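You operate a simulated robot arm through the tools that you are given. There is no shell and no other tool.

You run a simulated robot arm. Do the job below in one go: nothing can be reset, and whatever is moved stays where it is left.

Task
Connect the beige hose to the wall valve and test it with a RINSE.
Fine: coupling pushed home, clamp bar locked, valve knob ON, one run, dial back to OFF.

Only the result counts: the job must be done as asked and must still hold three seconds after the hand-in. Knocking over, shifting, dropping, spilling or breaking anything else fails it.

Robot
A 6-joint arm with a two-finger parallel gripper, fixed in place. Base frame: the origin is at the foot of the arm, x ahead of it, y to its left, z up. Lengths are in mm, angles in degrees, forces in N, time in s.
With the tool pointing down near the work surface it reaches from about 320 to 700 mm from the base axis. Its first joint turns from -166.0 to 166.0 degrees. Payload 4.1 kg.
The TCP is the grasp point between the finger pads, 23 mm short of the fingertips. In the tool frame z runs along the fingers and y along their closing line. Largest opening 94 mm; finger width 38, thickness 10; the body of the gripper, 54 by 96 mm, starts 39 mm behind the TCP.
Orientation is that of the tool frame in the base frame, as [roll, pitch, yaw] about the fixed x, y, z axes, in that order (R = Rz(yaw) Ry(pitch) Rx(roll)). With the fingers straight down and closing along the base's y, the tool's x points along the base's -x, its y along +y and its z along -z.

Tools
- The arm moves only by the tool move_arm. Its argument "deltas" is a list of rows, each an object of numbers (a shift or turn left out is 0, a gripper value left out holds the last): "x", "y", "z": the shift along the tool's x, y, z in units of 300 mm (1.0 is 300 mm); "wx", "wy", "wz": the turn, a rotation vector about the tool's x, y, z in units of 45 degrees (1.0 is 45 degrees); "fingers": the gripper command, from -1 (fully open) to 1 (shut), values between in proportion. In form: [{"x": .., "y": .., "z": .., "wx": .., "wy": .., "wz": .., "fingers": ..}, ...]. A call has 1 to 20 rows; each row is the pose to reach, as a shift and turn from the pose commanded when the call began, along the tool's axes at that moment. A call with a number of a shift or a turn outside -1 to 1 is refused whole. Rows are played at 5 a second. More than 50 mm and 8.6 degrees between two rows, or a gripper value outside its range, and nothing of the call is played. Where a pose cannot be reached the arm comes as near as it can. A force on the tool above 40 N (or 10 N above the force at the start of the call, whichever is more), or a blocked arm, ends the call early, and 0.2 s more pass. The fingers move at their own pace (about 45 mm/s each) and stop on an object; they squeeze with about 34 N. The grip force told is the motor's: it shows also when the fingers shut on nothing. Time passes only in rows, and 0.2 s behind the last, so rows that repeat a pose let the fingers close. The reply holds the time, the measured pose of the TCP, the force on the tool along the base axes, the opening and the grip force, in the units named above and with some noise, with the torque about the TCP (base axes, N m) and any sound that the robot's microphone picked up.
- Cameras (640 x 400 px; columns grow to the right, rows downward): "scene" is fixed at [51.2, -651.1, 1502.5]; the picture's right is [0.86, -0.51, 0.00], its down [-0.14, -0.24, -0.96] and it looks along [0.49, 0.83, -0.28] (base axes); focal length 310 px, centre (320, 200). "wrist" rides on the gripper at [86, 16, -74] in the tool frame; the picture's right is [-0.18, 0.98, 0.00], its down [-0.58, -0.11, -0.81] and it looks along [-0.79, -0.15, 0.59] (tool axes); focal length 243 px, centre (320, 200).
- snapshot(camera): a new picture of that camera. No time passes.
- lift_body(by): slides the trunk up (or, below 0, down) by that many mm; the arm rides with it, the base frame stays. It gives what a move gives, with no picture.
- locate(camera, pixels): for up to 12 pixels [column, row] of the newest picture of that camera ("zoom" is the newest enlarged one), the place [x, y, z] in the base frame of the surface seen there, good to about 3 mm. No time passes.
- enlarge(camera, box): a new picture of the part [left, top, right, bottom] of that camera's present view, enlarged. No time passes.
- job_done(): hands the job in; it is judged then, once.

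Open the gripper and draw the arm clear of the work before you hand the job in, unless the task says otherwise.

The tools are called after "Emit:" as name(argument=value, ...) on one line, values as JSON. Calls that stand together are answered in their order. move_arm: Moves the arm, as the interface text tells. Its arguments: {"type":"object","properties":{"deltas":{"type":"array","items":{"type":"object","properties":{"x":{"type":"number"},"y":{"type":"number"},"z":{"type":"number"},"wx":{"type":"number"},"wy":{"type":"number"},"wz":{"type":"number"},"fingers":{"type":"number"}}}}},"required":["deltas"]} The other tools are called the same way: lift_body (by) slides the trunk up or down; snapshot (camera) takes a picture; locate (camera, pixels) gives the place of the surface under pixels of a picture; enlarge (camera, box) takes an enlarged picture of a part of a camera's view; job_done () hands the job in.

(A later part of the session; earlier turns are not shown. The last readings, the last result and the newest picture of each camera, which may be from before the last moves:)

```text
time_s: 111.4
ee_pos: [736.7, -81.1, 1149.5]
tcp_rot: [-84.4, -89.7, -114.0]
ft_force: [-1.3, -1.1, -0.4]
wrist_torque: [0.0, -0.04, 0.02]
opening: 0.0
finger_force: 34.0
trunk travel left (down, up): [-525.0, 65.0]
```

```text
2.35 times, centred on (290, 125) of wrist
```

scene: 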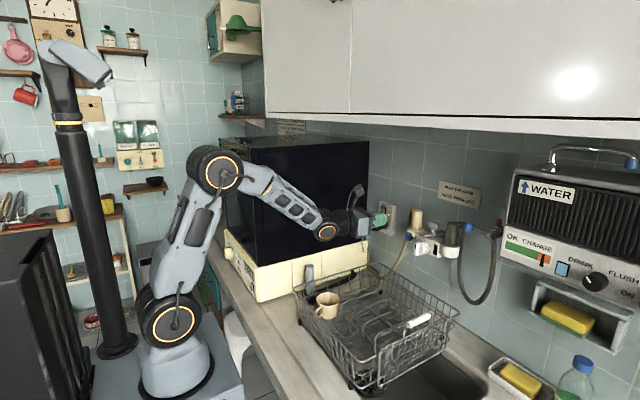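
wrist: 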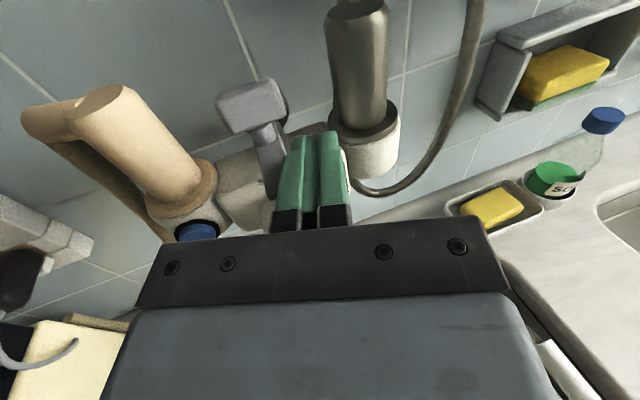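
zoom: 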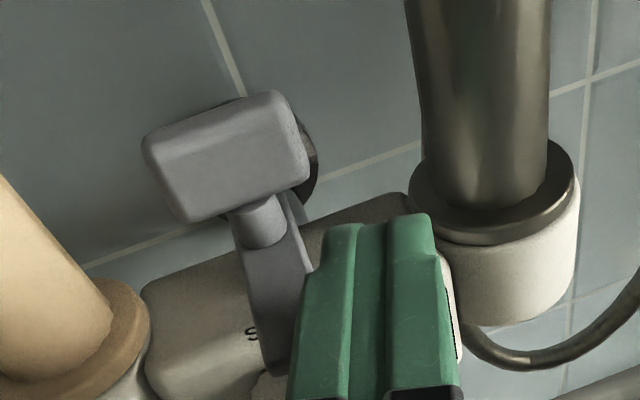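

The closed fingers are on the right side of the bar. I push along the computed arc, first up to about 40° of bar rotation.

Emit:
move_arm(deltas=[{"y": -0.016, "z": -0.007}, {"y": -0.032, "z": -0.014}, {"y": -0.0479, "z": -0.0209}, {"y": -0.057, "z": -0.0235}, {"y": -0.0658, "z": -0.0261}, {"y": -0.075, "z": -0.027}, {"y": -0.0849, "z": -0.0279}, {"y": -0.094, "z": -0.0272}, {"y": -0.104, "z": -0.0265}, {"y": -0.104, "z": -0.0265}])

Emit:
enlarge(camera="wrist", box=[170, 40, 410, 210])

Emit:
enlarge(camera="scene", box=[390, 200, 470, 260])

```text
time_s: 112.5
ee_pos: [734.9, -76.4, 1149.8]
tcp_rot: [-77.4, -89.0, -122.0]
ft_force: [6.4, -37.2, -2.0]
wrist_torque: [-0.47, -0.04, -0.54]
opening: 0.3
finger_force: 33.5
trunk travel left (down, up): [-525.0, 65.0]
stopped in row 5: the force on the tool passed its limit at 42 N (the readings are from after the stop); the commanded pose is now the measured one
```

```text
2.35 times, centred on (290, 125) of wrist
```

zoom: 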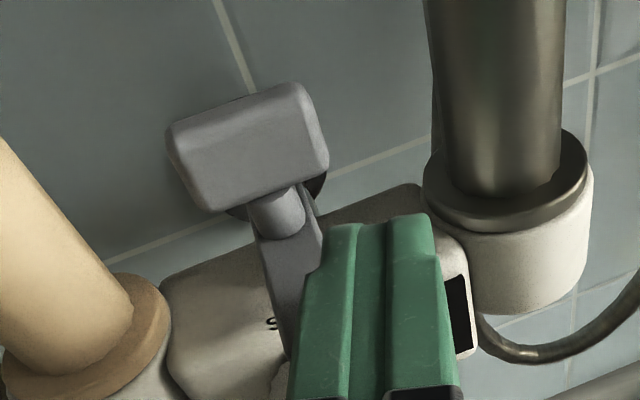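

```text
6.67 times, centred on (430, 230) of scene
```

zoom: 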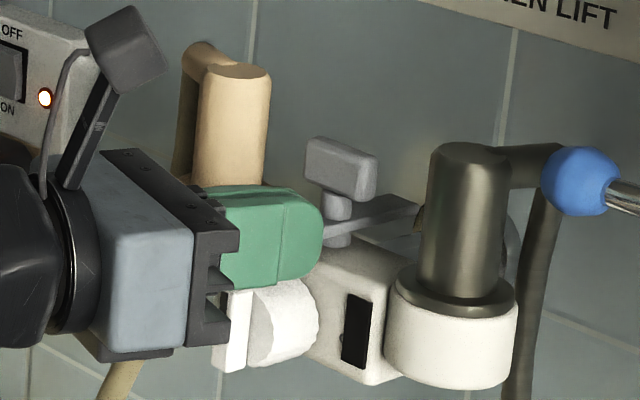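

The bar does not yield that way (stopped at 42 N), so that's its end stop; it must turn the other way. I back out, shift to the bar's left side, and re-approach between bar and beige coupling.

Emit:
move_arm(deltas=[{"y": 0.01, "z": -0.03}, {"y": 0.01, "z": -0.09}, {"y": 0.01, "z": -0.15}, {"y": -0.06, "z": -0.19}, {"y": -0.145, "z": -0.19}, {"y": -0.145, "z": -0.19}, {"y": -0.145, "z": -0.12}, {"y": -0.145, "z": -0.06}, {"y": -0.145, "z": -0.024}, {"y": -0.145, "z": -0.024}])

Emit:
enlarge(camera="wrist", box=[200, 40, 440, 210])

Emit:
enlarge(camera="scene", box=[390, 200, 470, 260])

```text
time_s: 114.7
ee_pos: [741.2, -20.6, 1151.9]
tcp_rot: [-63.2, -89.6, -135.4]
ft_force: [0.6, 0.2, 0.0]
wrist_torque: [0.02, 0.02, -0.01]
opening: 0.0
finger_force: 34.2
trunk travel left (down, up): [-525.0, 65.0]
```

```text
2.35 times, centred on (320, 125) of wrist
```

zoom: 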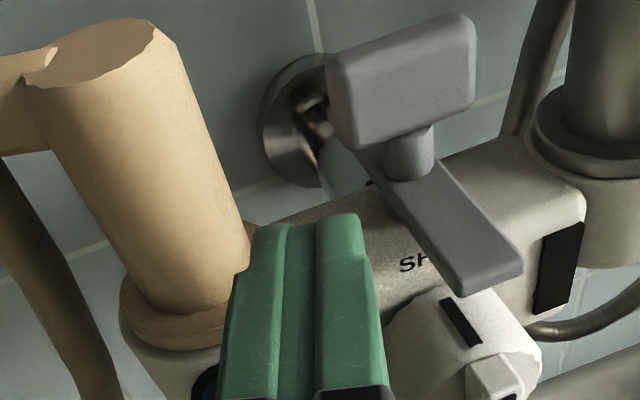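

```text
6.67 times, centred on (430, 230) of scene
```

zoom: 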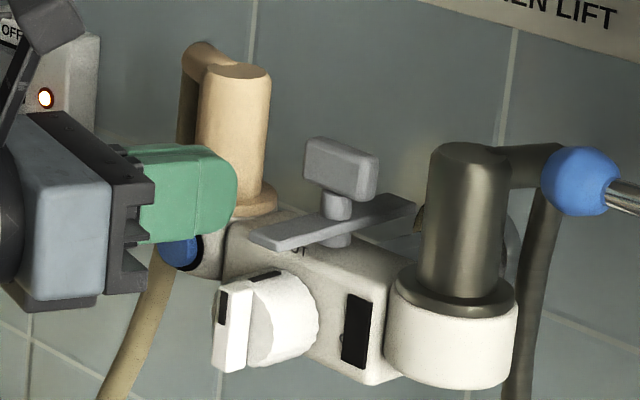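

Now the fingers are left of the bar at (741,−21,1152). I push toward −y along the mirrored arc, up to ~40° of bar rotation.

Emit:
move_arm(deltas=[{"x": -0.004, "y": 0.02, "z": 0.008}, {"x": -0.007, "y": 0.04, "z": 0.016}, {"x": -0.007, "y": 0.0543, "z": 0.0225}, {"x": -0.007, "y": 0.064, "z": 0.0245}, {"x": -0.007, "y": 0.073, "z": 0.0263}, {"x": -0.007, "y": 0.082, "z": 0.03}, {"x": -0.007, "y": 0.0907, "z": 0.033}, {"x": -0.007, "y": 0.099, "z": 0.038}, {"x": -0.007, "y": 0.107, "z": 0.043}, {"x": -0.007, "y": 0.114, "z": 0.05}, {"x": -0.007, "y": 0.1213, "z": 0.0557}, {"x": -0.007, "y": 0.1213, "z": 0.0557}])

Emit:
enlarge(camera="wrist", box=[200, 40, 440, 210])

Emit:
enlarge(camera="scene", box=[390, 200, 470, 260])

```text
time_s: 117.2
ee_pos: [745.3, -62.8, 1148.5]
tcp_rot: [-61.6, -89.6, -137.1]
ft_force: [0.8, 0.7, 0.4]
wrist_torque: [0.04, 0.0, 0.02]
opening: 0.0
finger_force: 33.6
trunk travel left (down, up): [-525.0, 65.0]
```

```text
2.35 times, centred on (320, 125) of wrist
```

zoom: 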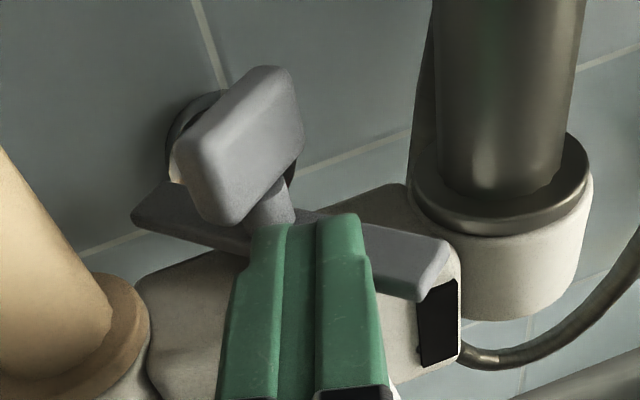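

```text
6.67 times, centred on (430, 230) of scene
```

zoom: 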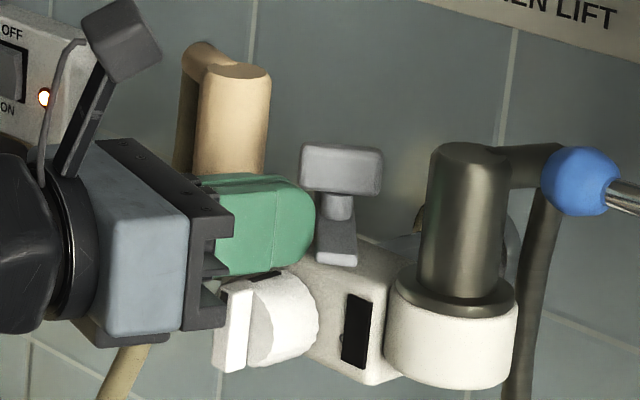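

The bar turns freely this way (~45° now). I continue the push to about 90°.

Emit:
move_arm(deltas=[{"y": 0.002, "z": 0.006}, {"y": 0.0043, "z": 0.0123}, {"y": 0.009, "z": 0.02}, {"y": 0.0133, "z": 0.029}, {"y": 0.0165, "z": 0.038}, {"y": 0.0196, "z": 0.0473}, {"y": 0.021, "z": 0.0565}, {"y": 0.0225, "z": 0.066}, {"y": 0.0225, "z": 0.0755}, {"y": 0.022, "z": 0.085}, {"y": 0.022, "z": 0.085}])

Emit:
enlarge(camera="wrist", box=[200, 40, 440, 210])

Emit:
enlarge(camera="scene", box=[390, 200, 470, 260])

```text
time_s: 119.5
ee_pos: [762.0, -75.7, 1149.6]
tcp_rot: [-81.2, -89.5, -117.3]
ft_force: [-42.7, 3.3, 2.1]
wrist_torque: [0.05, 0.39, 0.14]
opening: 0.1
finger_force: 34.1
trunk travel left (down, up): [-525.0, 65.0]
stopped in row 11: the force on the tool passed its limit at 47 N (the readings are from after the stop); the commanded pose is now the measured one
```

```text
2.35 times, centred on (320, 125) of wrist
```

zoom: 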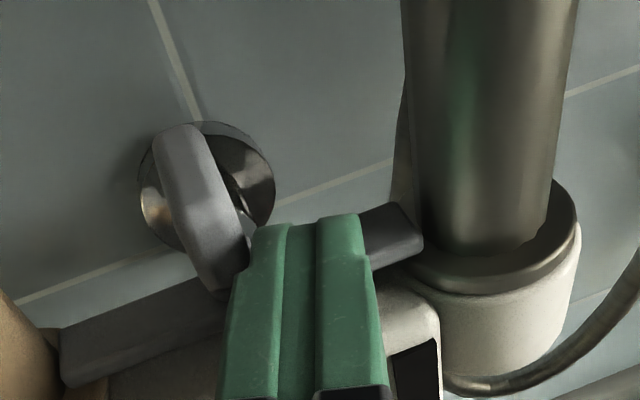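

```text
6.67 times, centred on (430, 230) of scene
```

zoom: 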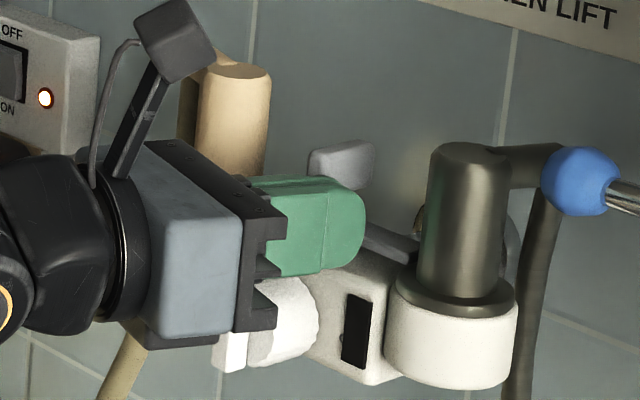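

It stopped at 47 N with the bar nearly along y (TCP at the ~80° point of my arc). I back off to look at the bar from the front and above.

Emit:
move_arm(deltas=[{"z": -0.05}, {"z": -0.12}, {"y": -0.03, "z": -0.2}, {"y": -0.06, "z": -0.28}, {"x": 0.04, "y": -0.08, "z": -0.33}, {"x": 0.08, "y": -0.08, "z": -0.33}, {"x": 0.1, "y": -0.08, "z": -0.33}])

Emit:
enlarge(camera="wrist", box=[200, 20, 440, 190])

Emit:
enlarge(camera="scene", box=[400, 200, 464, 250])

```text
time_s: 121.1
ee_pos: [680.3, -22.4, 1177.1]
tcp_rot: [-105.9, -89.6, -92.8]
ft_force: [0.7, -1.0, -0.3]
wrist_torque: [-0.02, -0.03, -0.03]
opening: 0.0
finger_force: 34.1
trunk travel left (down, up): [-525.0, 65.0]
```

```text
2.35 times, centred on (320, 105) of wrist
```

zoom: 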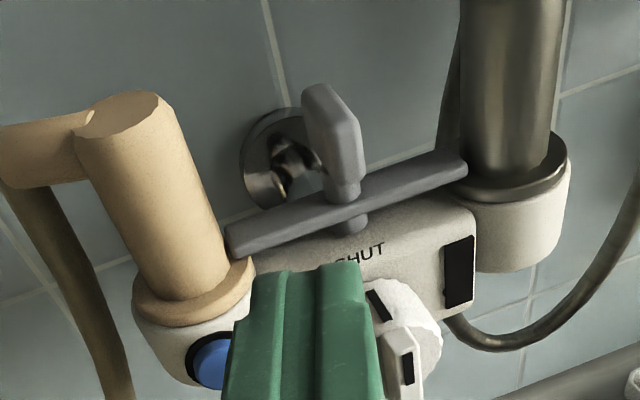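

```text
8.00 times, centred on (432, 225) of scene
```

zoom: 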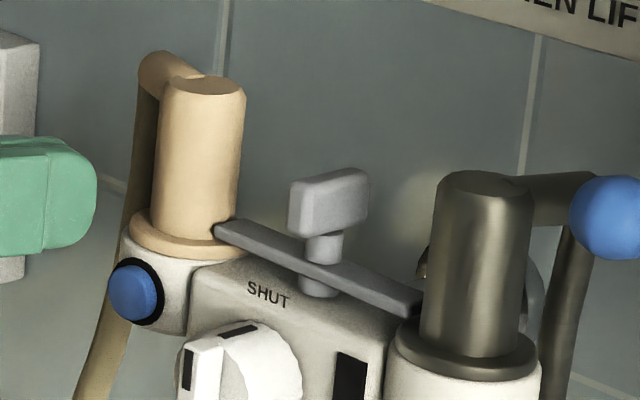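

The bar now spans both flanges and "SHUT" is readable. I measure the bar's direction to see whether it's at the full 90°.

Emit:
enlarge(camera="scene", box=[412, 215, 452, 245])

Emit:
locate(camera="zoom", pixels=[[180, 178], [200, 195], [250, 205], [300, 230], [380, 268], [440, 295], [470, 310], [500, 320], [200, 180], [480, 300], [330, 90], [400, 75]])

```text
13.33 times, centred on (432, 230) of scene
```

zoom: 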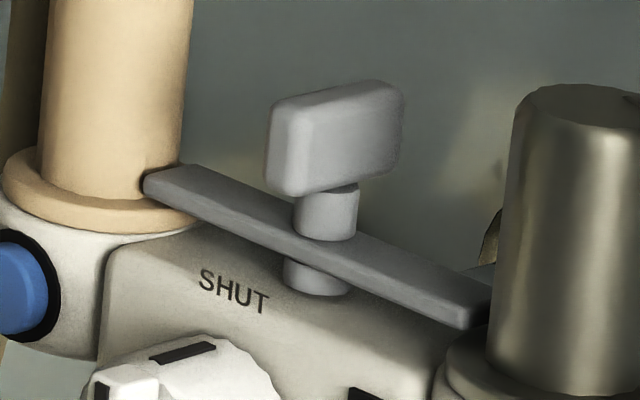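

```text
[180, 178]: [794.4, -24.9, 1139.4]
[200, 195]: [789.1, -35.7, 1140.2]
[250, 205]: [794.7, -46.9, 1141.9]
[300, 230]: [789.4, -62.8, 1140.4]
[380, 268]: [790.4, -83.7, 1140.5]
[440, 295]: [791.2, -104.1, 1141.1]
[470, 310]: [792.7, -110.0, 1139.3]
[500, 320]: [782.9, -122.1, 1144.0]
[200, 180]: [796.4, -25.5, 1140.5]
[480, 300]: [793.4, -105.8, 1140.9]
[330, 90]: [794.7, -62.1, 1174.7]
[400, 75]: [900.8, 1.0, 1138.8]
```

I check the bar's front and back edges at both ends for its exact angle.

Emit:
locate(camera="zoom", pixels=[[155, 181], [160, 184], [445, 302], [452, 306], [290, 238], [190, 170], [470, 285], [480, 290], [150, 178], [460, 308], [225, 185], [400, 262]])

Emit:
enlarge(camera="wrist", box=[270, 60, 390, 140])

Emit:
locate(camera="zoom", pixels=[[110, 245], [125, 215], [500, 60], [520, 95], [320, 160], [300, 175], [250, 190], [420, 120], [250, 215], [420, 140], [480, 120], [130, 250]])

```text
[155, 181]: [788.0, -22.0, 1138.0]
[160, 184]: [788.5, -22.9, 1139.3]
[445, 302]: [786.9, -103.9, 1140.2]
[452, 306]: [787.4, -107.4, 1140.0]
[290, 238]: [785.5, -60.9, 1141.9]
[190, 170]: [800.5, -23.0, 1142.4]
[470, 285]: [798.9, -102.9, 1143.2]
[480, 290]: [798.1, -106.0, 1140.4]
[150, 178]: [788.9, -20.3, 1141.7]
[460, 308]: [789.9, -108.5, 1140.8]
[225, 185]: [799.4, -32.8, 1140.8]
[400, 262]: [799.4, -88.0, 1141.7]
```

```text
5.00 times, centred on (330, 100) of wrist
```

zoom: 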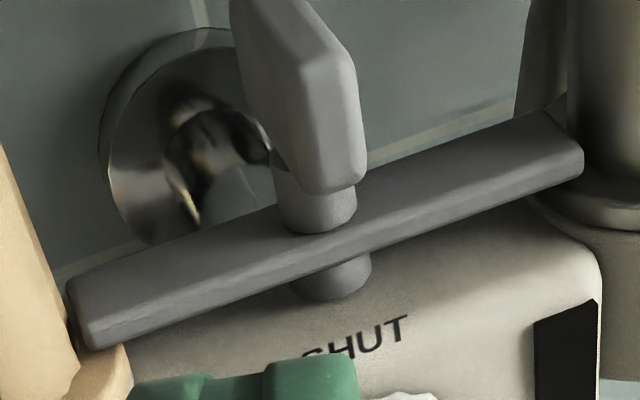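

```text
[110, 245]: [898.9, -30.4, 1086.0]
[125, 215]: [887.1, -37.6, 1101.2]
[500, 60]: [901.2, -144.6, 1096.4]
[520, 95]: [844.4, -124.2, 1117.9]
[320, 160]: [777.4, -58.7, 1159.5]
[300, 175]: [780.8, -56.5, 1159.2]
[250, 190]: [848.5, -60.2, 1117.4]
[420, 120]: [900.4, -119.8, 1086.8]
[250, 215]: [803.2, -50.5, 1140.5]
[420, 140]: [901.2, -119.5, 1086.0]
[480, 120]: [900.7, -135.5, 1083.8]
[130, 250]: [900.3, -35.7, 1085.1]
```

The bar lies along y within ~1°, over both flanges: locked. Next the knob. I measure its blade and disc from both cameras.

Emit:
enlarge(camera="scene", box=[410, 230, 446, 258])

Emit:
locate(camera="zoom", pixels=[[140, 160], [140, 230], [140, 300], [165, 140], [170, 230], [180, 290], [220, 130], [250, 200], [300, 200], [230, 260], [150, 120], [125, 200]])

Emit:
snapshot(camera="wrist")

Emit:
enlarge(camera="wrist", box=[320, 100, 400, 200])

```text
14.29 times, centred on (428, 244) of scene
```

zoom: 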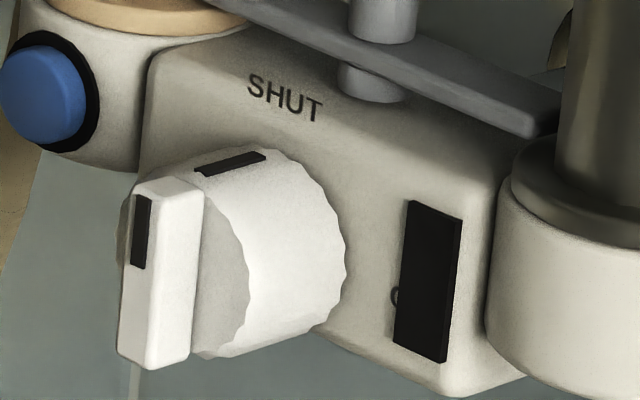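

```text
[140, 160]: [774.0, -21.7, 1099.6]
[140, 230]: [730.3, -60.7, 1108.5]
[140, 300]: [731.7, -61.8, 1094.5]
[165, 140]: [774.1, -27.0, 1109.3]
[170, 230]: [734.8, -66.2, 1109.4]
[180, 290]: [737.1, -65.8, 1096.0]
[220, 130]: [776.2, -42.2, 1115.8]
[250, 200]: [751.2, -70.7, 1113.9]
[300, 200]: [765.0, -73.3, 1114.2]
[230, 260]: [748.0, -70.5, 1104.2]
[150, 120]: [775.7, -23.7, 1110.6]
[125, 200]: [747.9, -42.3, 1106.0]
```

```text
taken
```

wrist: 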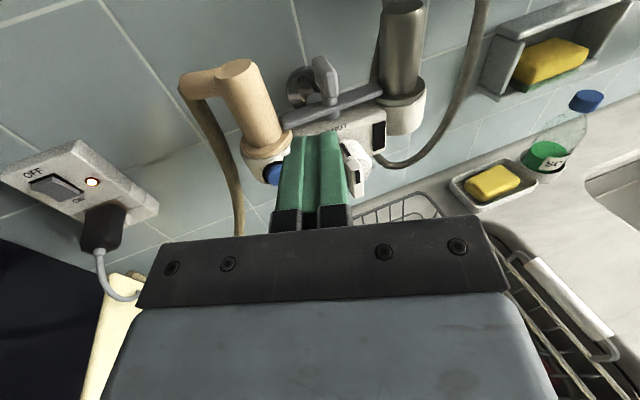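

```text
4.00 times, centred on (360, 150) of wrist
```

zoom: 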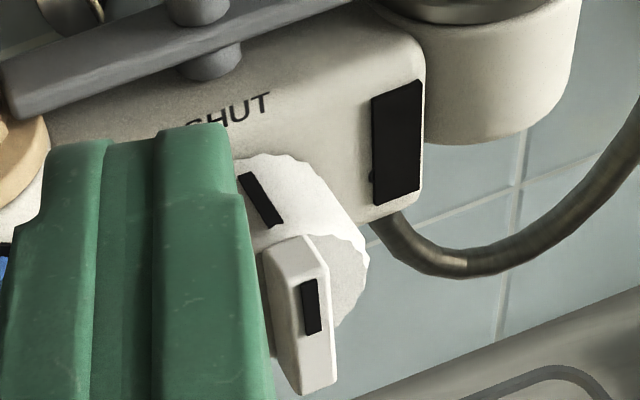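

The knob blade is centred at about y −61, z 1097, front x 731, "SHUT" at top; ON must be 90° clockwise. To turn it coaxially I need the wrist in its other configuration, so I retreat, roll +90°, and pitch down.

Emit:
move_arm(deltas=[{"x": 0.015, "y": 0.02, "z": -0.106}, {"x": 0.031, "y": 0.04, "z": -0.212}, {"x": 0.046, "y": 0.06, "z": -0.317}, {"x": 0.062, "y": 0.08, "z": -0.423}, {"x": 0.077, "y": 0.101, "z": -0.529}, {"x": 0.077, "y": 0.101, "z": -0.529}])

Emit:
move_arm(deltas=[{"wz": 0.167}, {"wz": 0.333}, {"wz": 0.5}, {"wz": 0.667}, {"wz": 0.833}, {"wz": 1.0}])

Emit:
move_arm(deltas=[{"wz": 0.167}, {"wz": 0.333}, {"wz": 0.5}, {"wz": 0.667}, {"wz": 0.833}, {"wz": 1.0}, {"wz": 1.0}])

Emit:
snapshot(camera="scene")

```text
time_s: 122.5
ee_pos: [519.5, 0.9, 1199.0]
tcp_rot: [-105.4, -89.6, -93.4]
ft_force: [0.1, -0.5, 0.2]
wrist_torque: [0.01, 0.0, 0.04]
opening: 0.1
finger_force: 33.9
trunk travel left (down, up): [-525.0, 65.0]
```

```text
time_s: 123.9
ee_pos: [521.1, 0.6, 1199.2]
tcp_rot: [-90.2, -44.4, -108.6]
ft_force: [-0.4, 0.5, 0.5]
wrist_torque: [-0.04, 0.0, 0.0]
opening: 0.3
finger_force: 34.2
trunk travel left (down, up): [-525.0, 65.0]
```

```text
time_s: 125.5
ee_pos: [520.4, -0.2, 1200.3]
tcp_rot: [-90.1, 0.5, -108.6]
ft_force: [0.2, 0.5, 0.1]
wrist_torque: [-0.01, -0.01, 0.0]
opening: 0.0
finger_force: 34.5
trunk travel left (down, up): [-525.0, 65.0]
```

```text
taken
```

scene: 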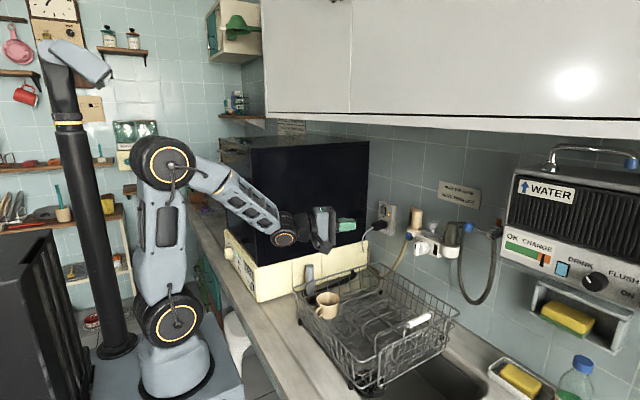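

Rolled as planned. Now I pitch the tool down by 90° in two calls.

Emit:
move_arm(deltas=[{"wx": -0.167}, {"wx": -0.333}, {"wx": -0.5}, {"wx": -0.667}, {"wx": -0.833}, {"wx": -1.0}])

Emit:
move_arm(deltas=[{"wx": -0.167}, {"wx": -0.333}, {"wx": -0.5}, {"wx": -0.667}, {"wx": -0.833}, {"wx": -1.0}, {"wx": -1.0}])

Emit:
snapshot(camera="scene")

```text
time_s: 126.9
ee_pos: [521.1, -0.0, 1200.3]
tcp_rot: [-135.1, 0.4, -108.7]
ft_force: [0.9, 0.3, 1.2]
wrist_torque: [0.01, -0.03, 0.03]
opening: 0.0
finger_force: 33.8
trunk travel left (down, up): [-525.0, 65.0]
```

```text
time_s: 128.5
ee_pos: [520.3, 0.1, 1200.3]
tcp_rot: [179.8, 0.5, -108.8]
ft_force: [0.8, -0.5, 0.1]
wrist_torque: [0.03, -0.03, 0.0]
opening: 0.1
finger_force: 34.1
trunk travel left (down, up): [-525.0, 65.0]
```

```text
taken
```

scene: 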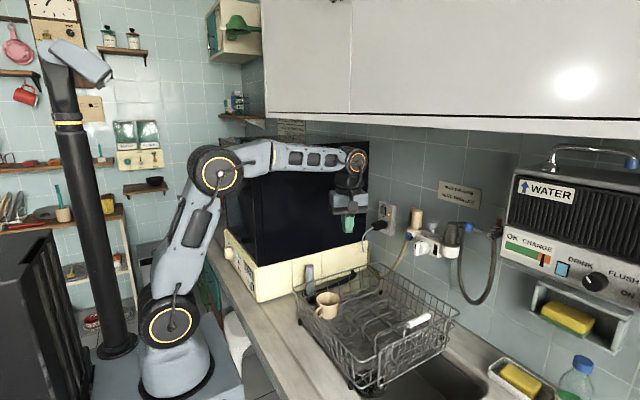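

Tool is vertical with yaw −109°. I turn it to yaw 180°, exactly in the arm plane (y=0), so the next pitch-up passes straight without the wrist flip.

Emit:
move_arm(deltas=[{"wz": 0.158}, {"wz": 0.316}, {"wz": 0.475}, {"wz": 0.633}, {"wz": 0.791}])

Emit:
move_arm(deltas=[{"wz": 0.158}, {"wz": 0.316}, {"wz": 0.475}, {"wz": 0.633}, {"wz": 0.791}, {"wz": 0.791}])

Emit:
move_arm(deltas=[{"wy": -0.18}, {"wy": -0.36}, {"wy": -0.54}, {"wy": -0.72}, {"wy": -0.88}, {"wy": -1.0}])

Emit:
snapshot(camera="scene")

```text
time_s: 129.7
ee_pos: [521.9, 0.1, 1200.1]
tcp_rot: [179.7, 0.3, -144.4]
ft_force: [0.4, -0.7, -0.2]
wrist_torque: [0.01, 0.01, 0.01]
opening: 0.0
finger_force: 33.9
trunk travel left (down, up): [-525.0, 65.0]
```

```text
time_s: 131.1
ee_pos: [520.4, 0.9, 1200.8]
tcp_rot: [179.6, 0.0, 180.0]
ft_force: [-0.5, 0.9, 0.0]
wrist_torque: [0.04, 0.0, 0.02]
opening: 0.1
finger_force: 33.7
trunk travel left (down, up): [-525.0, 65.0]
```

```text
time_s: 132.5
ee_pos: [522.5, -1.0, 1199.5]
tcp_rot: [179.4, 45.1, 179.7]
ft_force: [0.1, -0.7, 0.2]
wrist_torque: [-0.02, -0.02, -0.01]
opening: 0.0
finger_force: 33.6
trunk travel left (down, up): [-525.0, 65.0]
```

```text
taken
```

scene: 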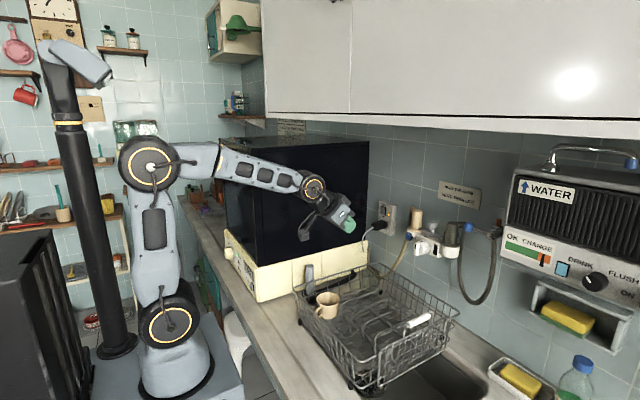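

The tool is at 45° down in the arm plane. I continue to horizontal in 8° steps across the forearm line.

Emit:
move_arm(deltas=[{"wy": -0.18}, {"wy": -0.36}, {"wy": -0.54}, {"wy": -0.72}, {"wy": -0.88}, {"wy": -1.0}, {"wy": -1.0}])

Emit:
move_arm(deltas=[{"y": -0.05, "z": 0.1}, {"y": -0.1, "z": 0.2}, {"y": -0.15, "z": 0.3}, {"y": -0.203, "z": 0.4}, {"y": -0.203, "z": 0.4}])

Emit:
snapshot(camera="scene")

```text
time_s: 134.1
ee_pos: [520.1, 0.2, 1199.9]
tcp_rot: [84.6, 89.6, 84.7]
ft_force: [0.8, -1.5, -0.9]
wrist_torque: [-0.01, -0.02, 0.0]
opening: 0.3
finger_force: 33.9
trunk travel left (down, up): [-525.0, 65.0]
```

```text
time_s: 135.3
ee_pos: [640.0, -59.9, 1200.1]
tcp_rot: [89.0, 89.5, 89.2]
ft_force: [-0.7, 0.6, 0.7]
wrist_torque: [0.02, -0.01, 0.03]
opening: 0.2
finger_force: 34.0
trunk travel left (down, up): [-525.0, 65.0]
```

```text
taken
```

scene: 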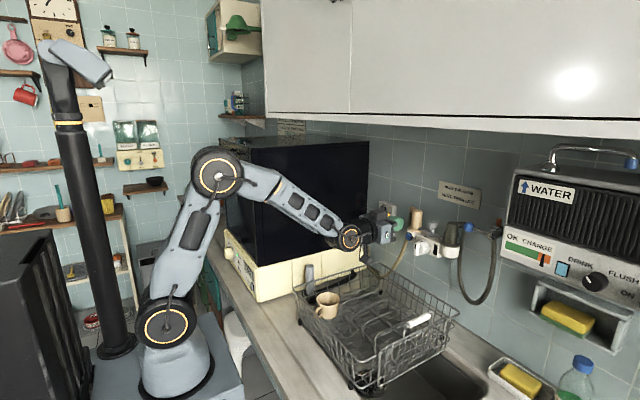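

The arm is now in the favourable configuration at (640,−60,1200), tool pointing straight at the wall. I lower to knob height and open to ~40 mm.

Emit:
move_arm(deltas=[{"x": 0.07, "y": -0.004, "fingers": 0.15}, {"x": 0.14, "y": -0.004, "fingers": 0.15}, {"x": 0.21, "y": -0.004, "fingers": 0.15}, {"x": 0.28, "y": -0.004, "fingers": 0.15}, {"x": 0.343, "y": -0.004, "fingers": 0.15}, {"x": 0.343, "y": -0.004, "fingers": 0.15}])

Emit:
snapshot(camera="scene")

Emit:
enlarge(camera="scene", box=[370, 205, 460, 275])

Emit:
snapshot(camera="wrist")

```text
time_s: 136.7
ee_pos: [642.2, -61.8, 1095.5]
tcp_rot: [88.4, 89.6, 88.6]
ft_force: [-0.5, 0.7, 0.5]
wrist_torque: [-0.01, -0.01, 0.01]
opening: 40.1
finger_force: 0.1
trunk travel left (down, up): [-525.0, 65.0]
```

```text
taken
```

scene: 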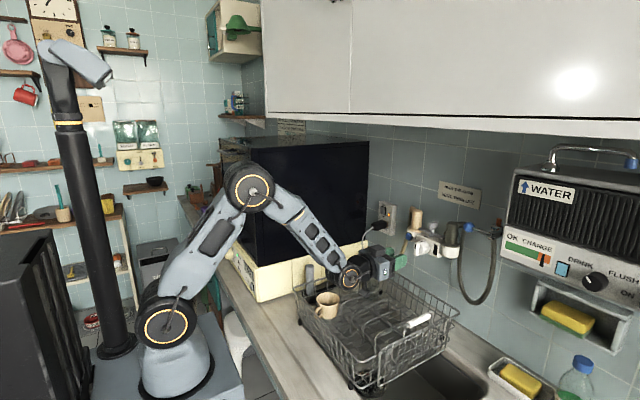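

```text
5.71 times, centred on (415, 240) of scene
```

zoom: 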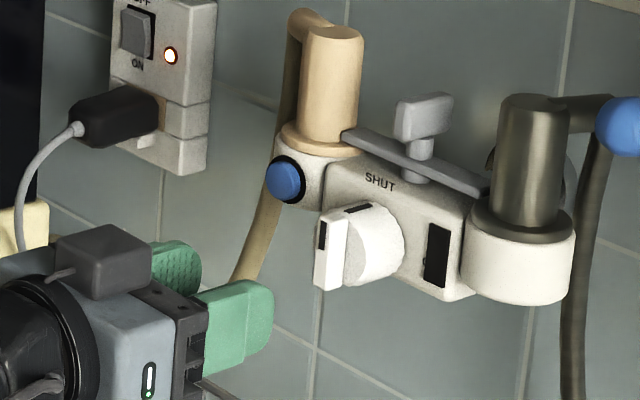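

```text
taken
```

wrist: 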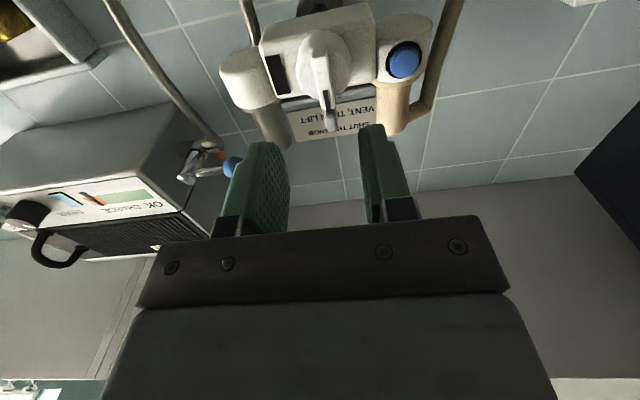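

The wrist camera sees the knob from below between the fingers at (322,80). I zoom and locate blade/disc points.

Emit:
enlarge(camera="wrist", box=[250, 0, 430, 120])

Emit:
locate(camera="zoom", pixels=[[253, 200], [265, 240], [280, 330], [290, 350], [250, 280], [285, 280], [180, 220], [340, 200], [260, 120], [220, 300], [330, 300], [275, 300]])

```text
3.33 times, centred on (340, 60) of wrist
```

zoom: 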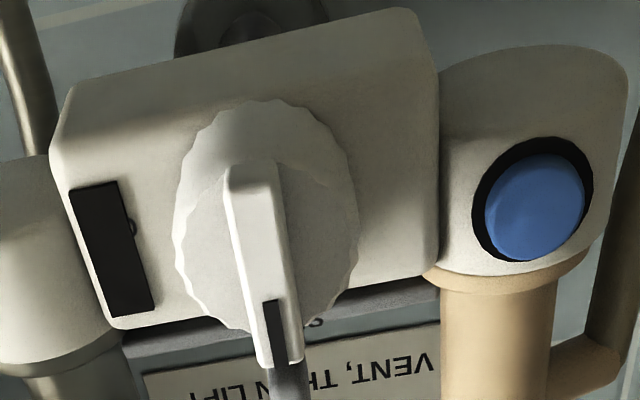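

```text
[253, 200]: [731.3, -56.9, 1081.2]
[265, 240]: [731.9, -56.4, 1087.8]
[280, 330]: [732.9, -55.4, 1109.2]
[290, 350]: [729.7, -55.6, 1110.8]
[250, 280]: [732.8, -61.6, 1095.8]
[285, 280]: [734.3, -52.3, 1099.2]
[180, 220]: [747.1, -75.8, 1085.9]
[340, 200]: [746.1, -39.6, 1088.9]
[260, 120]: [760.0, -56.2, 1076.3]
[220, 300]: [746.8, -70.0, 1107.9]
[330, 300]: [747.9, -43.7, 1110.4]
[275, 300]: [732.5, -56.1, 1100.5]
```

Projecting the tool axis, the blade centre is ~2.8 mm to the +y side and height matches. I shift +2.8 mm and advance ~77 mm so the fingertips straddle the blade just short of the disc.

Emit:
move_arm(deltas=[{"y": 0.0093, "z": 0.05, "fingers": 0.15}, {"y": 0.0093, "z": 0.11, "fingers": 0.15}, {"y": 0.0093, "z": 0.17, "fingers": 0.15}, {"y": 0.0093, "z": 0.22, "fingers": 0.15}, {"y": 0.0093, "z": 0.245, "fingers": 0.15}, {"y": 0.0093, "z": 0.257, "fingers": 0.15}, {"y": 0.0093, "z": 0.257, "fingers": 0.15}])

Emit:
enlarge(camera="scene", box=[395, 215, 455, 265])

Emit:
snapshot(camera="wrist")

```text
time_s: 138.3
ee_pos: [718.8, -57.1, 1096.6]
tcp_rot: [91.7, 89.6, 92.0]
ft_force: [0.0, 0.1, 0.6]
wrist_torque: [0.02, -0.01, -0.02]
opening: 40.0
finger_force: 0.1
trunk travel left (down, up): [-525.0, 65.0]
```

```text
8.00 times, centred on (425, 240) of scene
```

zoom: 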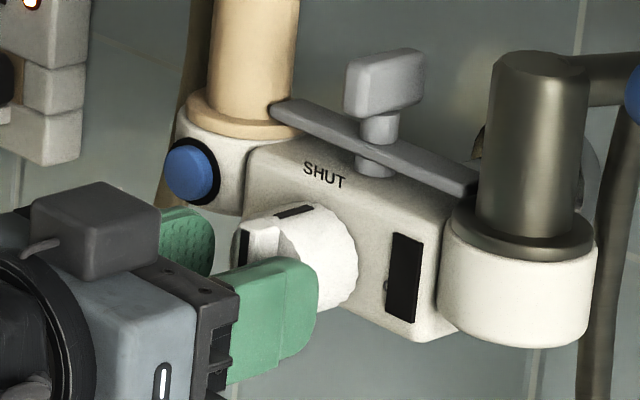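

```text
taken
```

wrist: 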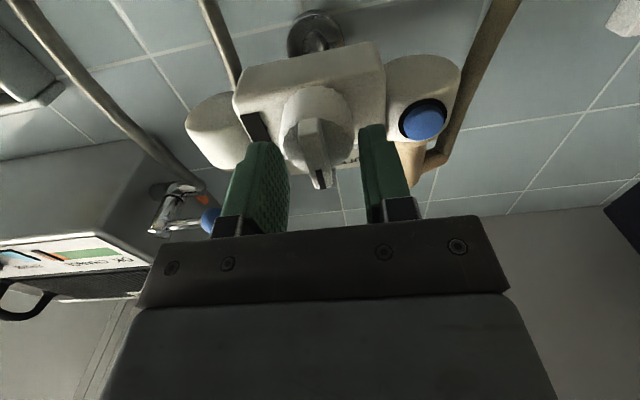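

The fingers straddle the blade, centred in the wrist view (blade ~320, axis 319.6 at row 162). I close on it.

Emit:
move_arm(deltas=[{"fingers": 0.4}, {"fingers": 0.6}, {"fingers": 1.0}, {"fingers": 1.0}, {"fingers": 1.0}])

Emit:
enlarge(camera="scene", box=[395, 215, 455, 265])

Emit:
enlarge(camera="wrist", box=[240, 70, 400, 220])

```text
time_s: 139.5
ee_pos: [718.5, -59.0, 1096.2]
tcp_rot: [89.1, 89.5, 89.3]
ft_force: [1.2, -5.3, 0.1]
wrist_torque: [0.01, 0.12, -0.17]
opening: 11.0
finger_force: 44.9
trunk travel left (down, up): [-525.0, 65.0]
```

```text
8.00 times, centred on (425, 240) of scene
```

zoom: 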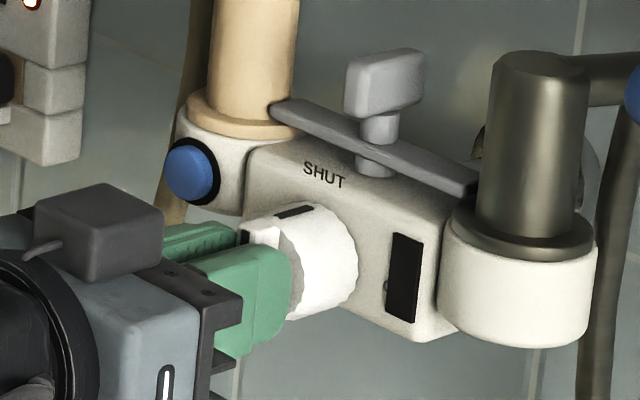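

```text
2.67 times, centred on (320, 145) of wrist
```

zoom: 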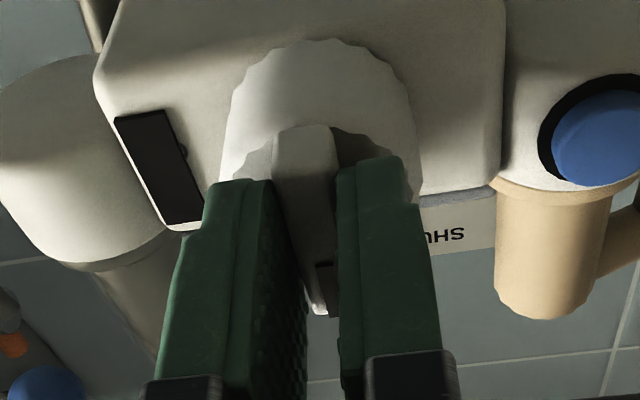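

Gripped at 11 mm with only 5 N side load. I turn it clockwise (+wz) by 45° slowly.

Emit:
move_arm(deltas=[{"wz": 0.11, "fingers": 1.0}, {"wz": 0.22, "fingers": 1.0}, {"wz": 0.33, "fingers": 1.0}, {"wz": 0.44, "fingers": 1.0}, {"wz": 0.55, "fingers": 1.0}, {"wz": 0.66, "fingers": 1.0}, {"wz": 0.77, "fingers": 1.0}, {"wz": 0.88, "fingers": 1.0}, {"wz": 1.0, "fingers": 1.0}, {"wz": 1.0, "fingers": 1.0}])

Emit:
enlarge(camera="scene", box=[395, 215, 455, 265])

```text
time_s: 141.7
ee_pos: [718.1, -58.5, 1097.5]
tcp_rot: [90.0, 44.5, 90.1]
ft_force: [1.3, -2.6, 0.5]
wrist_torque: [-0.05, -0.68, -0.79]
opening: 11.0
finger_force: 44.7
trunk travel left (down, up): [-525.0, 65.0]
```

```text
8.00 times, centred on (425, 240) of scene
```

zoom: 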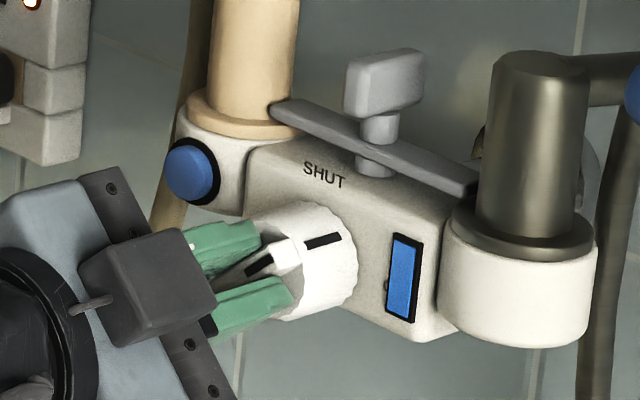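

The knob turned and the black window has become blue (a flow indicator). I continue another 45° to ON.

Emit:
move_arm(deltas=[{"wz": 0.11, "fingers": 1.0}, {"wz": 0.22, "fingers": 1.0}, {"wz": 0.33, "fingers": 1.0}, {"wz": 0.44, "fingers": 1.0}, {"wz": 0.55, "fingers": 1.0}, {"wz": 0.66, "fingers": 1.0}, {"wz": 0.77, "fingers": 1.0}, {"wz": 0.88, "fingers": 1.0}, {"wz": 1.0, "fingers": 1.0}, {"wz": 1.0, "fingers": 1.0}])

Emit:
enlarge(camera="scene", box=[395, 215, 455, 265])

```text
time_s: 143.9
ee_pos: [719.1, -58.5, 1097.9]
tcp_rot: [89.8, -0.5, 90.1]
ft_force: [10.2, -2.3, 13.8]
wrist_torque: [-0.45, -0.16, -1.25]
opening: 10.8
finger_force: 44.9
trunk travel left (down, up): [-525.0, 65.0]
```

```text
8.00 times, centred on (425, 240) of scene
```

zoom: 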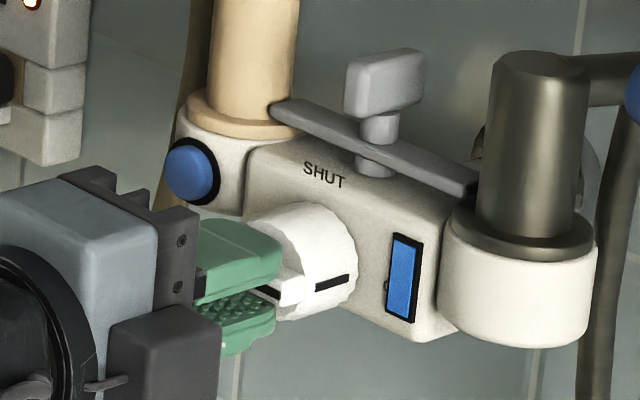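

The knob mark now points right (ON) with a slight resisting torque at its stop. I open the fingers and back straight out.

Emit:
move_arm(deltas=[{"fingers": 0.5}, {"fingers": 0.15}, {"fingers": 0.15}, {"fingers": 0.15}, {"z": -0.04, "fingers": 0.15}, {"z": -0.1, "fingers": 0.15}, {"z": -0.17, "fingers": 0.15}, {"z": -0.25, "fingers": 0.15}, {"z": -0.33, "fingers": 0.15}, {"z": -0.4, "fingers": 0.15}, {"z": -0.4, "fingers": 0.15}])

Emit:
enlarge(camera="scene", box=[400, 205, 464, 260])

Emit:
snapshot(camera="scene")

```text
time_s: 146.3
ee_pos: [596.9, -57.8, 1097.0]
tcp_rot: [89.9, -0.3, 90.1]
ft_force: [0.6, -0.7, 0.0]
wrist_torque: [0.01, 0.01, 0.01]
opening: 40.1
finger_force: 0.0
trunk travel left (down, up): [-525.0, 65.0]
```

```text
7.27 times, centred on (432, 232) of scene
```

zoom: 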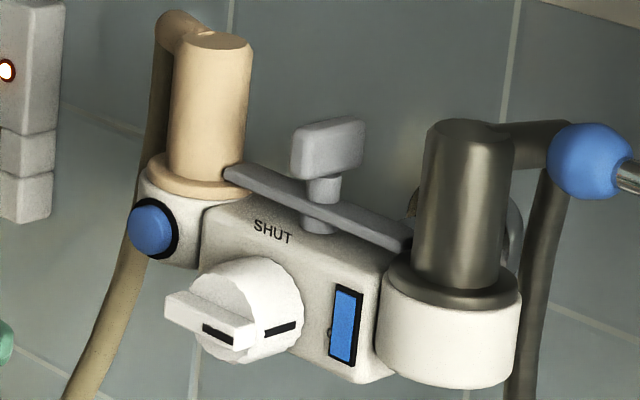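

```text
taken
```

scene: 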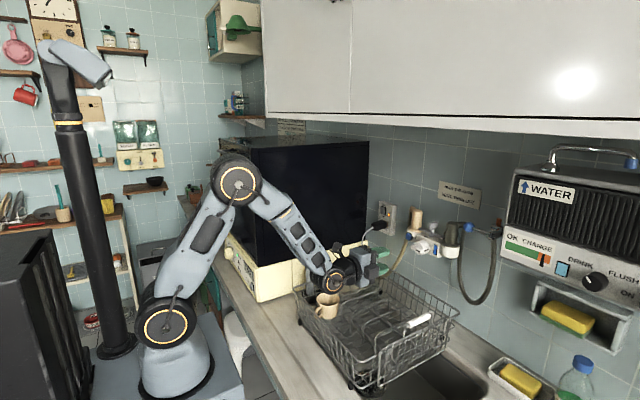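

The valve part is done: coupling in, bar locked, knob ON, indicator blue. Now to the dishwasher dial. I retreat to (500,0,1180) in the arm plane and pitch the tool down.

Emit:
move_arm(deltas=[{"x": 0.048, "y": 0.069, "z": -0.081, "fingers": 0.15}, {"x": 0.097, "y": 0.139, "z": -0.162, "fingers": 0.15}, {"x": 0.145, "y": 0.208, "z": -0.242, "fingers": 0.15}, {"x": 0.193, "y": 0.277, "z": -0.323, "fingers": 0.15}, {"x": 0.193, "y": 0.277, "z": -0.323, "fingers": 0.15}])

Emit:
move_arm(deltas=[{"wx": 0.18}, {"wx": 0.36}, {"wx": 0.54}, {"wx": 0.72}, {"wx": 0.88}, {"wx": 1.0}])

Emit:
move_arm(deltas=[{"wx": 0.18}, {"wx": 0.36}, {"wx": 0.54}, {"wx": 0.72}, {"wx": 0.88}, {"wx": 1.0}, {"wx": 1.0}])

Emit:
snapshot(camera="scene")

```text
time_s: 147.5
ee_pos: [500.5, 0.6, 1180.4]
tcp_rot: [90.0, -0.4, 90.1]
ft_force: [-0.3, 0.5, 0.1]
wrist_torque: [0.01, -0.03, 0.05]
opening: 40.0
finger_force: 0.1
trunk travel left (down, up): [-525.0, 65.0]
```

```text
time_s: 148.9
ee_pos: [501.0, -0.4, 1180.1]
tcp_rot: [135.0, -0.3, 90.1]
ft_force: [0.4, 0.4, 0.0]
wrist_torque: [0.02, -0.03, 0.02]
opening: 40.0
finger_force: 0.0
trunk travel left (down, up): [-525.0, 65.0]
```

```text
time_s: 150.5
ee_pos: [499.9, -1.0, 1177.9]
tcp_rot: [-179.9, -0.3, 90.1]
ft_force: [0.7, 0.4, 0.5]
wrist_torque: [0.02, 0.0, -0.02]
opening: 39.9
finger_force: 0.1
trunk travel left (down, up): [-525.0, 65.0]
```

```text
taken
```

scene: 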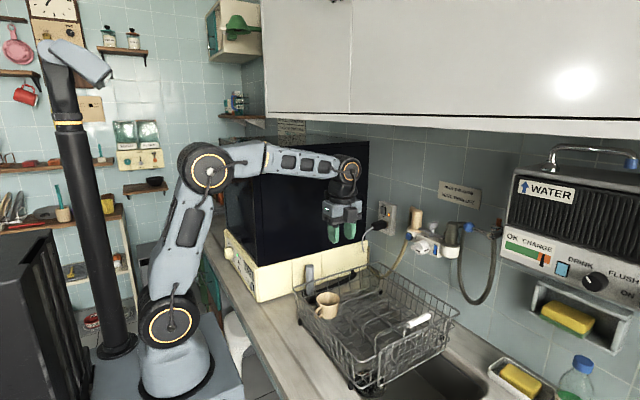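

The tool is vertical. I now travel around the front of the dishwasher in four steps, turning yaw from 90° to 270° on the way to (160,460,1180).

Emit:
move_arm(deltas=[{"x": 0.084, "y": -0.039, "z": -0.001, "wz": -0.167}, {"x": 0.168, "y": -0.078, "z": -0.002, "wz": -0.333}, {"x": 0.252, "y": -0.117, "z": -0.003, "wz": -0.5}, {"x": 0.335, "y": -0.155, "z": -0.005, "wz": -0.667}, {"x": 0.419, "y": -0.194, "z": -0.006, "wz": -0.833}, {"x": 0.503, "y": -0.233, "z": -0.007, "wz": -1.0}, {"x": 0.503, "y": -0.233, "z": -0.007, "wz": -1.0}])

Emit:
move_arm(deltas=[{"x": 0.092, "y": -0.01, "wz": -0.167}, {"x": 0.185, "y": -0.02, "wz": -0.333}, {"x": 0.277, "y": -0.03, "wz": -0.5}, {"x": 0.369, "y": -0.039, "wz": -0.667}, {"x": 0.462, "y": -0.049, "wz": -0.833}, {"x": 0.554, "y": -0.059, "wz": -1.0}, {"x": 0.554, "y": -0.059, "wz": -1.0}])

Emit:
snapshot(camera="scene")

```text
time_s: 152.1
ee_pos: [429.3, 150.5, 1184.9]
tcp_rot: [179.8, -0.3, 135.3]
ft_force: [-0.1, 0.3, 1.0]
wrist_torque: [0.01, 0.01, -0.02]
opening: 39.8
finger_force: 0.2
trunk travel left (down, up): [-525.0, 65.0]
```

```text
time_s: 153.7
ee_pos: [298.9, 253.0, 1184.7]
tcp_rot: [179.6, 0.0, -179.8]
ft_force: [-0.3, 0.4, -0.1]
wrist_torque: [0.03, -0.02, 0.02]
opening: 40.2
finger_force: 0.1
trunk travel left (down, up): [-525.0, 65.0]
```

```text
taken
```

scene: 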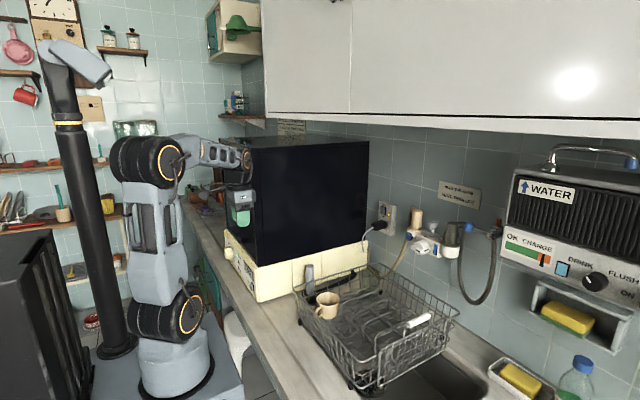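

Good. I continue with the remaining two steps to (160,460), yaw 270°.

Emit:
move_arm(deltas=[{"x": 0.05, "y": 0.064, "wz": -0.167}, {"x": 0.1, "y": 0.128, "wz": -0.333}, {"x": 0.15, "y": 0.192, "wz": -0.5}, {"x": 0.2, "y": 0.255, "wz": -0.667}, {"x": 0.25, "y": 0.319, "wz": -0.833}, {"x": 0.3, "y": 0.383, "wz": -1.0}, {"x": 0.3, "y": 0.383, "wz": -1.0}])

Emit:
move_arm(deltas=[{"x": -0.016, "y": 0.055, "wz": -0.167}, {"x": -0.031, "y": 0.11, "wz": -0.333}, {"x": -0.047, "y": 0.165, "wz": -0.5}, {"x": -0.063, "y": 0.22, "wz": -0.667}, {"x": -0.078, "y": 0.275, "wz": -0.833}, {"x": -0.094, "y": 0.33, "wz": -1.0}, {"x": -0.094, "y": 0.33, "wz": -1.0}])

Emit:
lift_body(by=-150)

Emit:
snapshot(camera="scene")

Emit:
snapshot(camera="wrist")

```text
time_s: 155.3
ee_pos: [209.4, 370.9, 1186.9]
tcp_rot: [179.6, 0.3, -134.8]
ft_force: [-0.4, -0.2, 0.7]
wrist_torque: [-0.02, 0.01, -0.01]
opening: 40.0
finger_force: 0.1
trunk travel left (down, up): [-525.0, 65.0]
```

```text
time_s: 156.9
ee_pos: [159.6, 458.2, 1185.8]
tcp_rot: [-180.0, 0.4, -89.7]
ft_force: [0.2, 0.4, 0.2]
wrist_torque: [0.0, -0.01, -0.02]
opening: 40.1
finger_force: 0.0
trunk travel left (down, up): [-525.0, 65.0]
```

```text
time_s: 158.7
ee_pos: [160.5, 459.3, 1037.4]
tcp_rot: [180.0, 0.4, -89.8]
ft_force: [-0.3, 0.2, 0.2]
wrist_torque: [0.05, 0.0, 0.0]
opening: 40.1
finger_force: 0.0
trunk travel left (down, up): [-375.0, 215.0]
```

```text
taken
```

scene: 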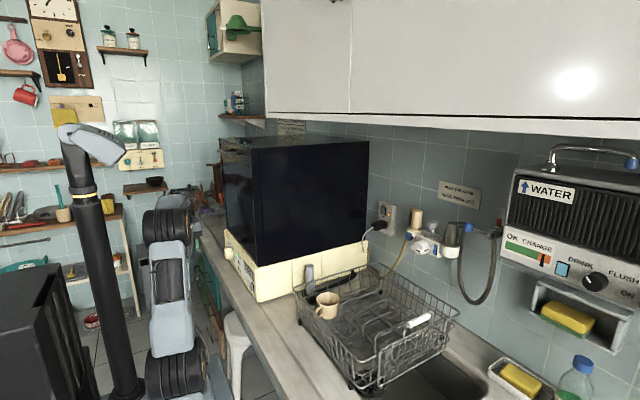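

```text
taken
```

wrist: 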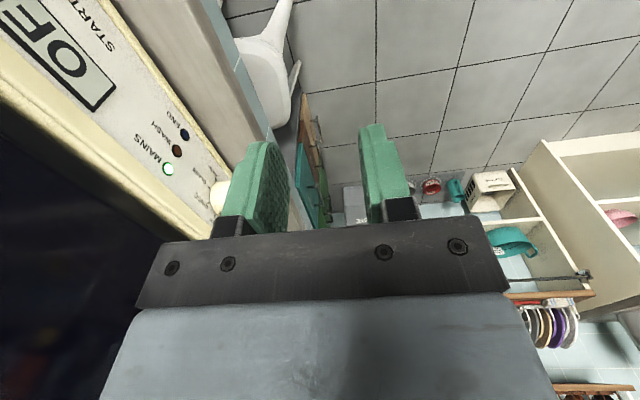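

I'm now in front of the panel with the trunk lowered (TCP (160,459,1037)). I pitch the tool up to point at the panel while easing forward.

Emit:
move_arm(deltas=[{"y": -0.028, "wx": 0.167}, {"y": -0.056, "wx": 0.333}, {"y": -0.083, "wx": 0.5}, {"y": -0.111, "wx": 0.667}, {"y": -0.139, "wx": 0.833}, {"y": -0.167, "wx": 1.0}, {"y": -0.167, "wx": 1.0}])

Emit:
move_arm(deltas=[{"y": -0.02, "z": 0.02, "wx": 0.167}, {"y": -0.04, "z": 0.04, "wx": 0.333}, {"y": -0.06, "z": 0.06, "wx": 0.5}, {"y": -0.08, "z": 0.08, "wx": 0.667}, {"y": -0.1, "z": 0.1, "wx": 0.833}, {"y": -0.118, "z": 0.118, "wx": 1.0}, {"y": -0.118, "z": 0.118, "wx": 1.0}])

Emit:
snapshot(camera="scene")

Emit:
snapshot(camera="wrist")

```text
time_s: 160.3
ee_pos: [211.8, 459.4, 1035.9]
tcp_rot: [-134.9, 0.4, -89.9]
ft_force: [-0.1, 0.5, 0.3]
wrist_torque: [0.01, 0.01, 0.02]
opening: 39.9
finger_force: 0.1
trunk travel left (down, up): [-375.0, 215.0]
```

```text
time_s: 161.9
ee_pos: [261.2, 459.2, 1034.9]
tcp_rot: [-89.9, 0.4, -89.9]
ft_force: [-0.1, 0.8, 0.2]
wrist_torque: [-0.02, 0.0, -0.01]
opening: 39.8
finger_force: 0.0
trunk travel left (down, up): [-375.0, 215.0]
```

```text
taken
```

scene: 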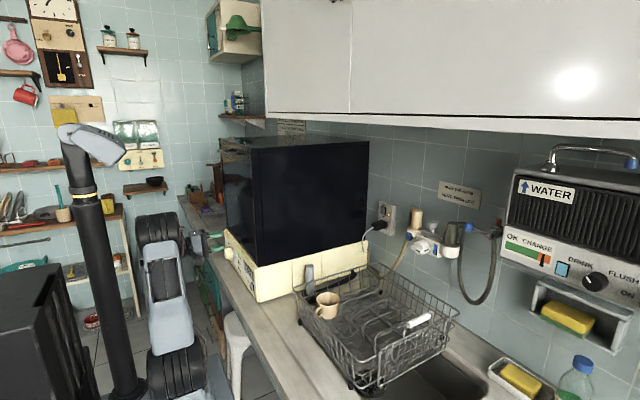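

```text
taken
```

wrist: 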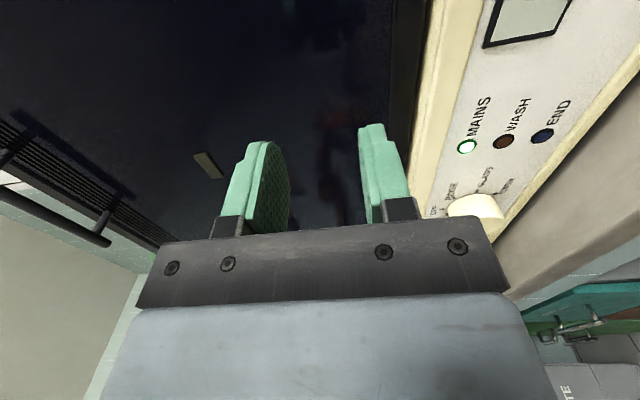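

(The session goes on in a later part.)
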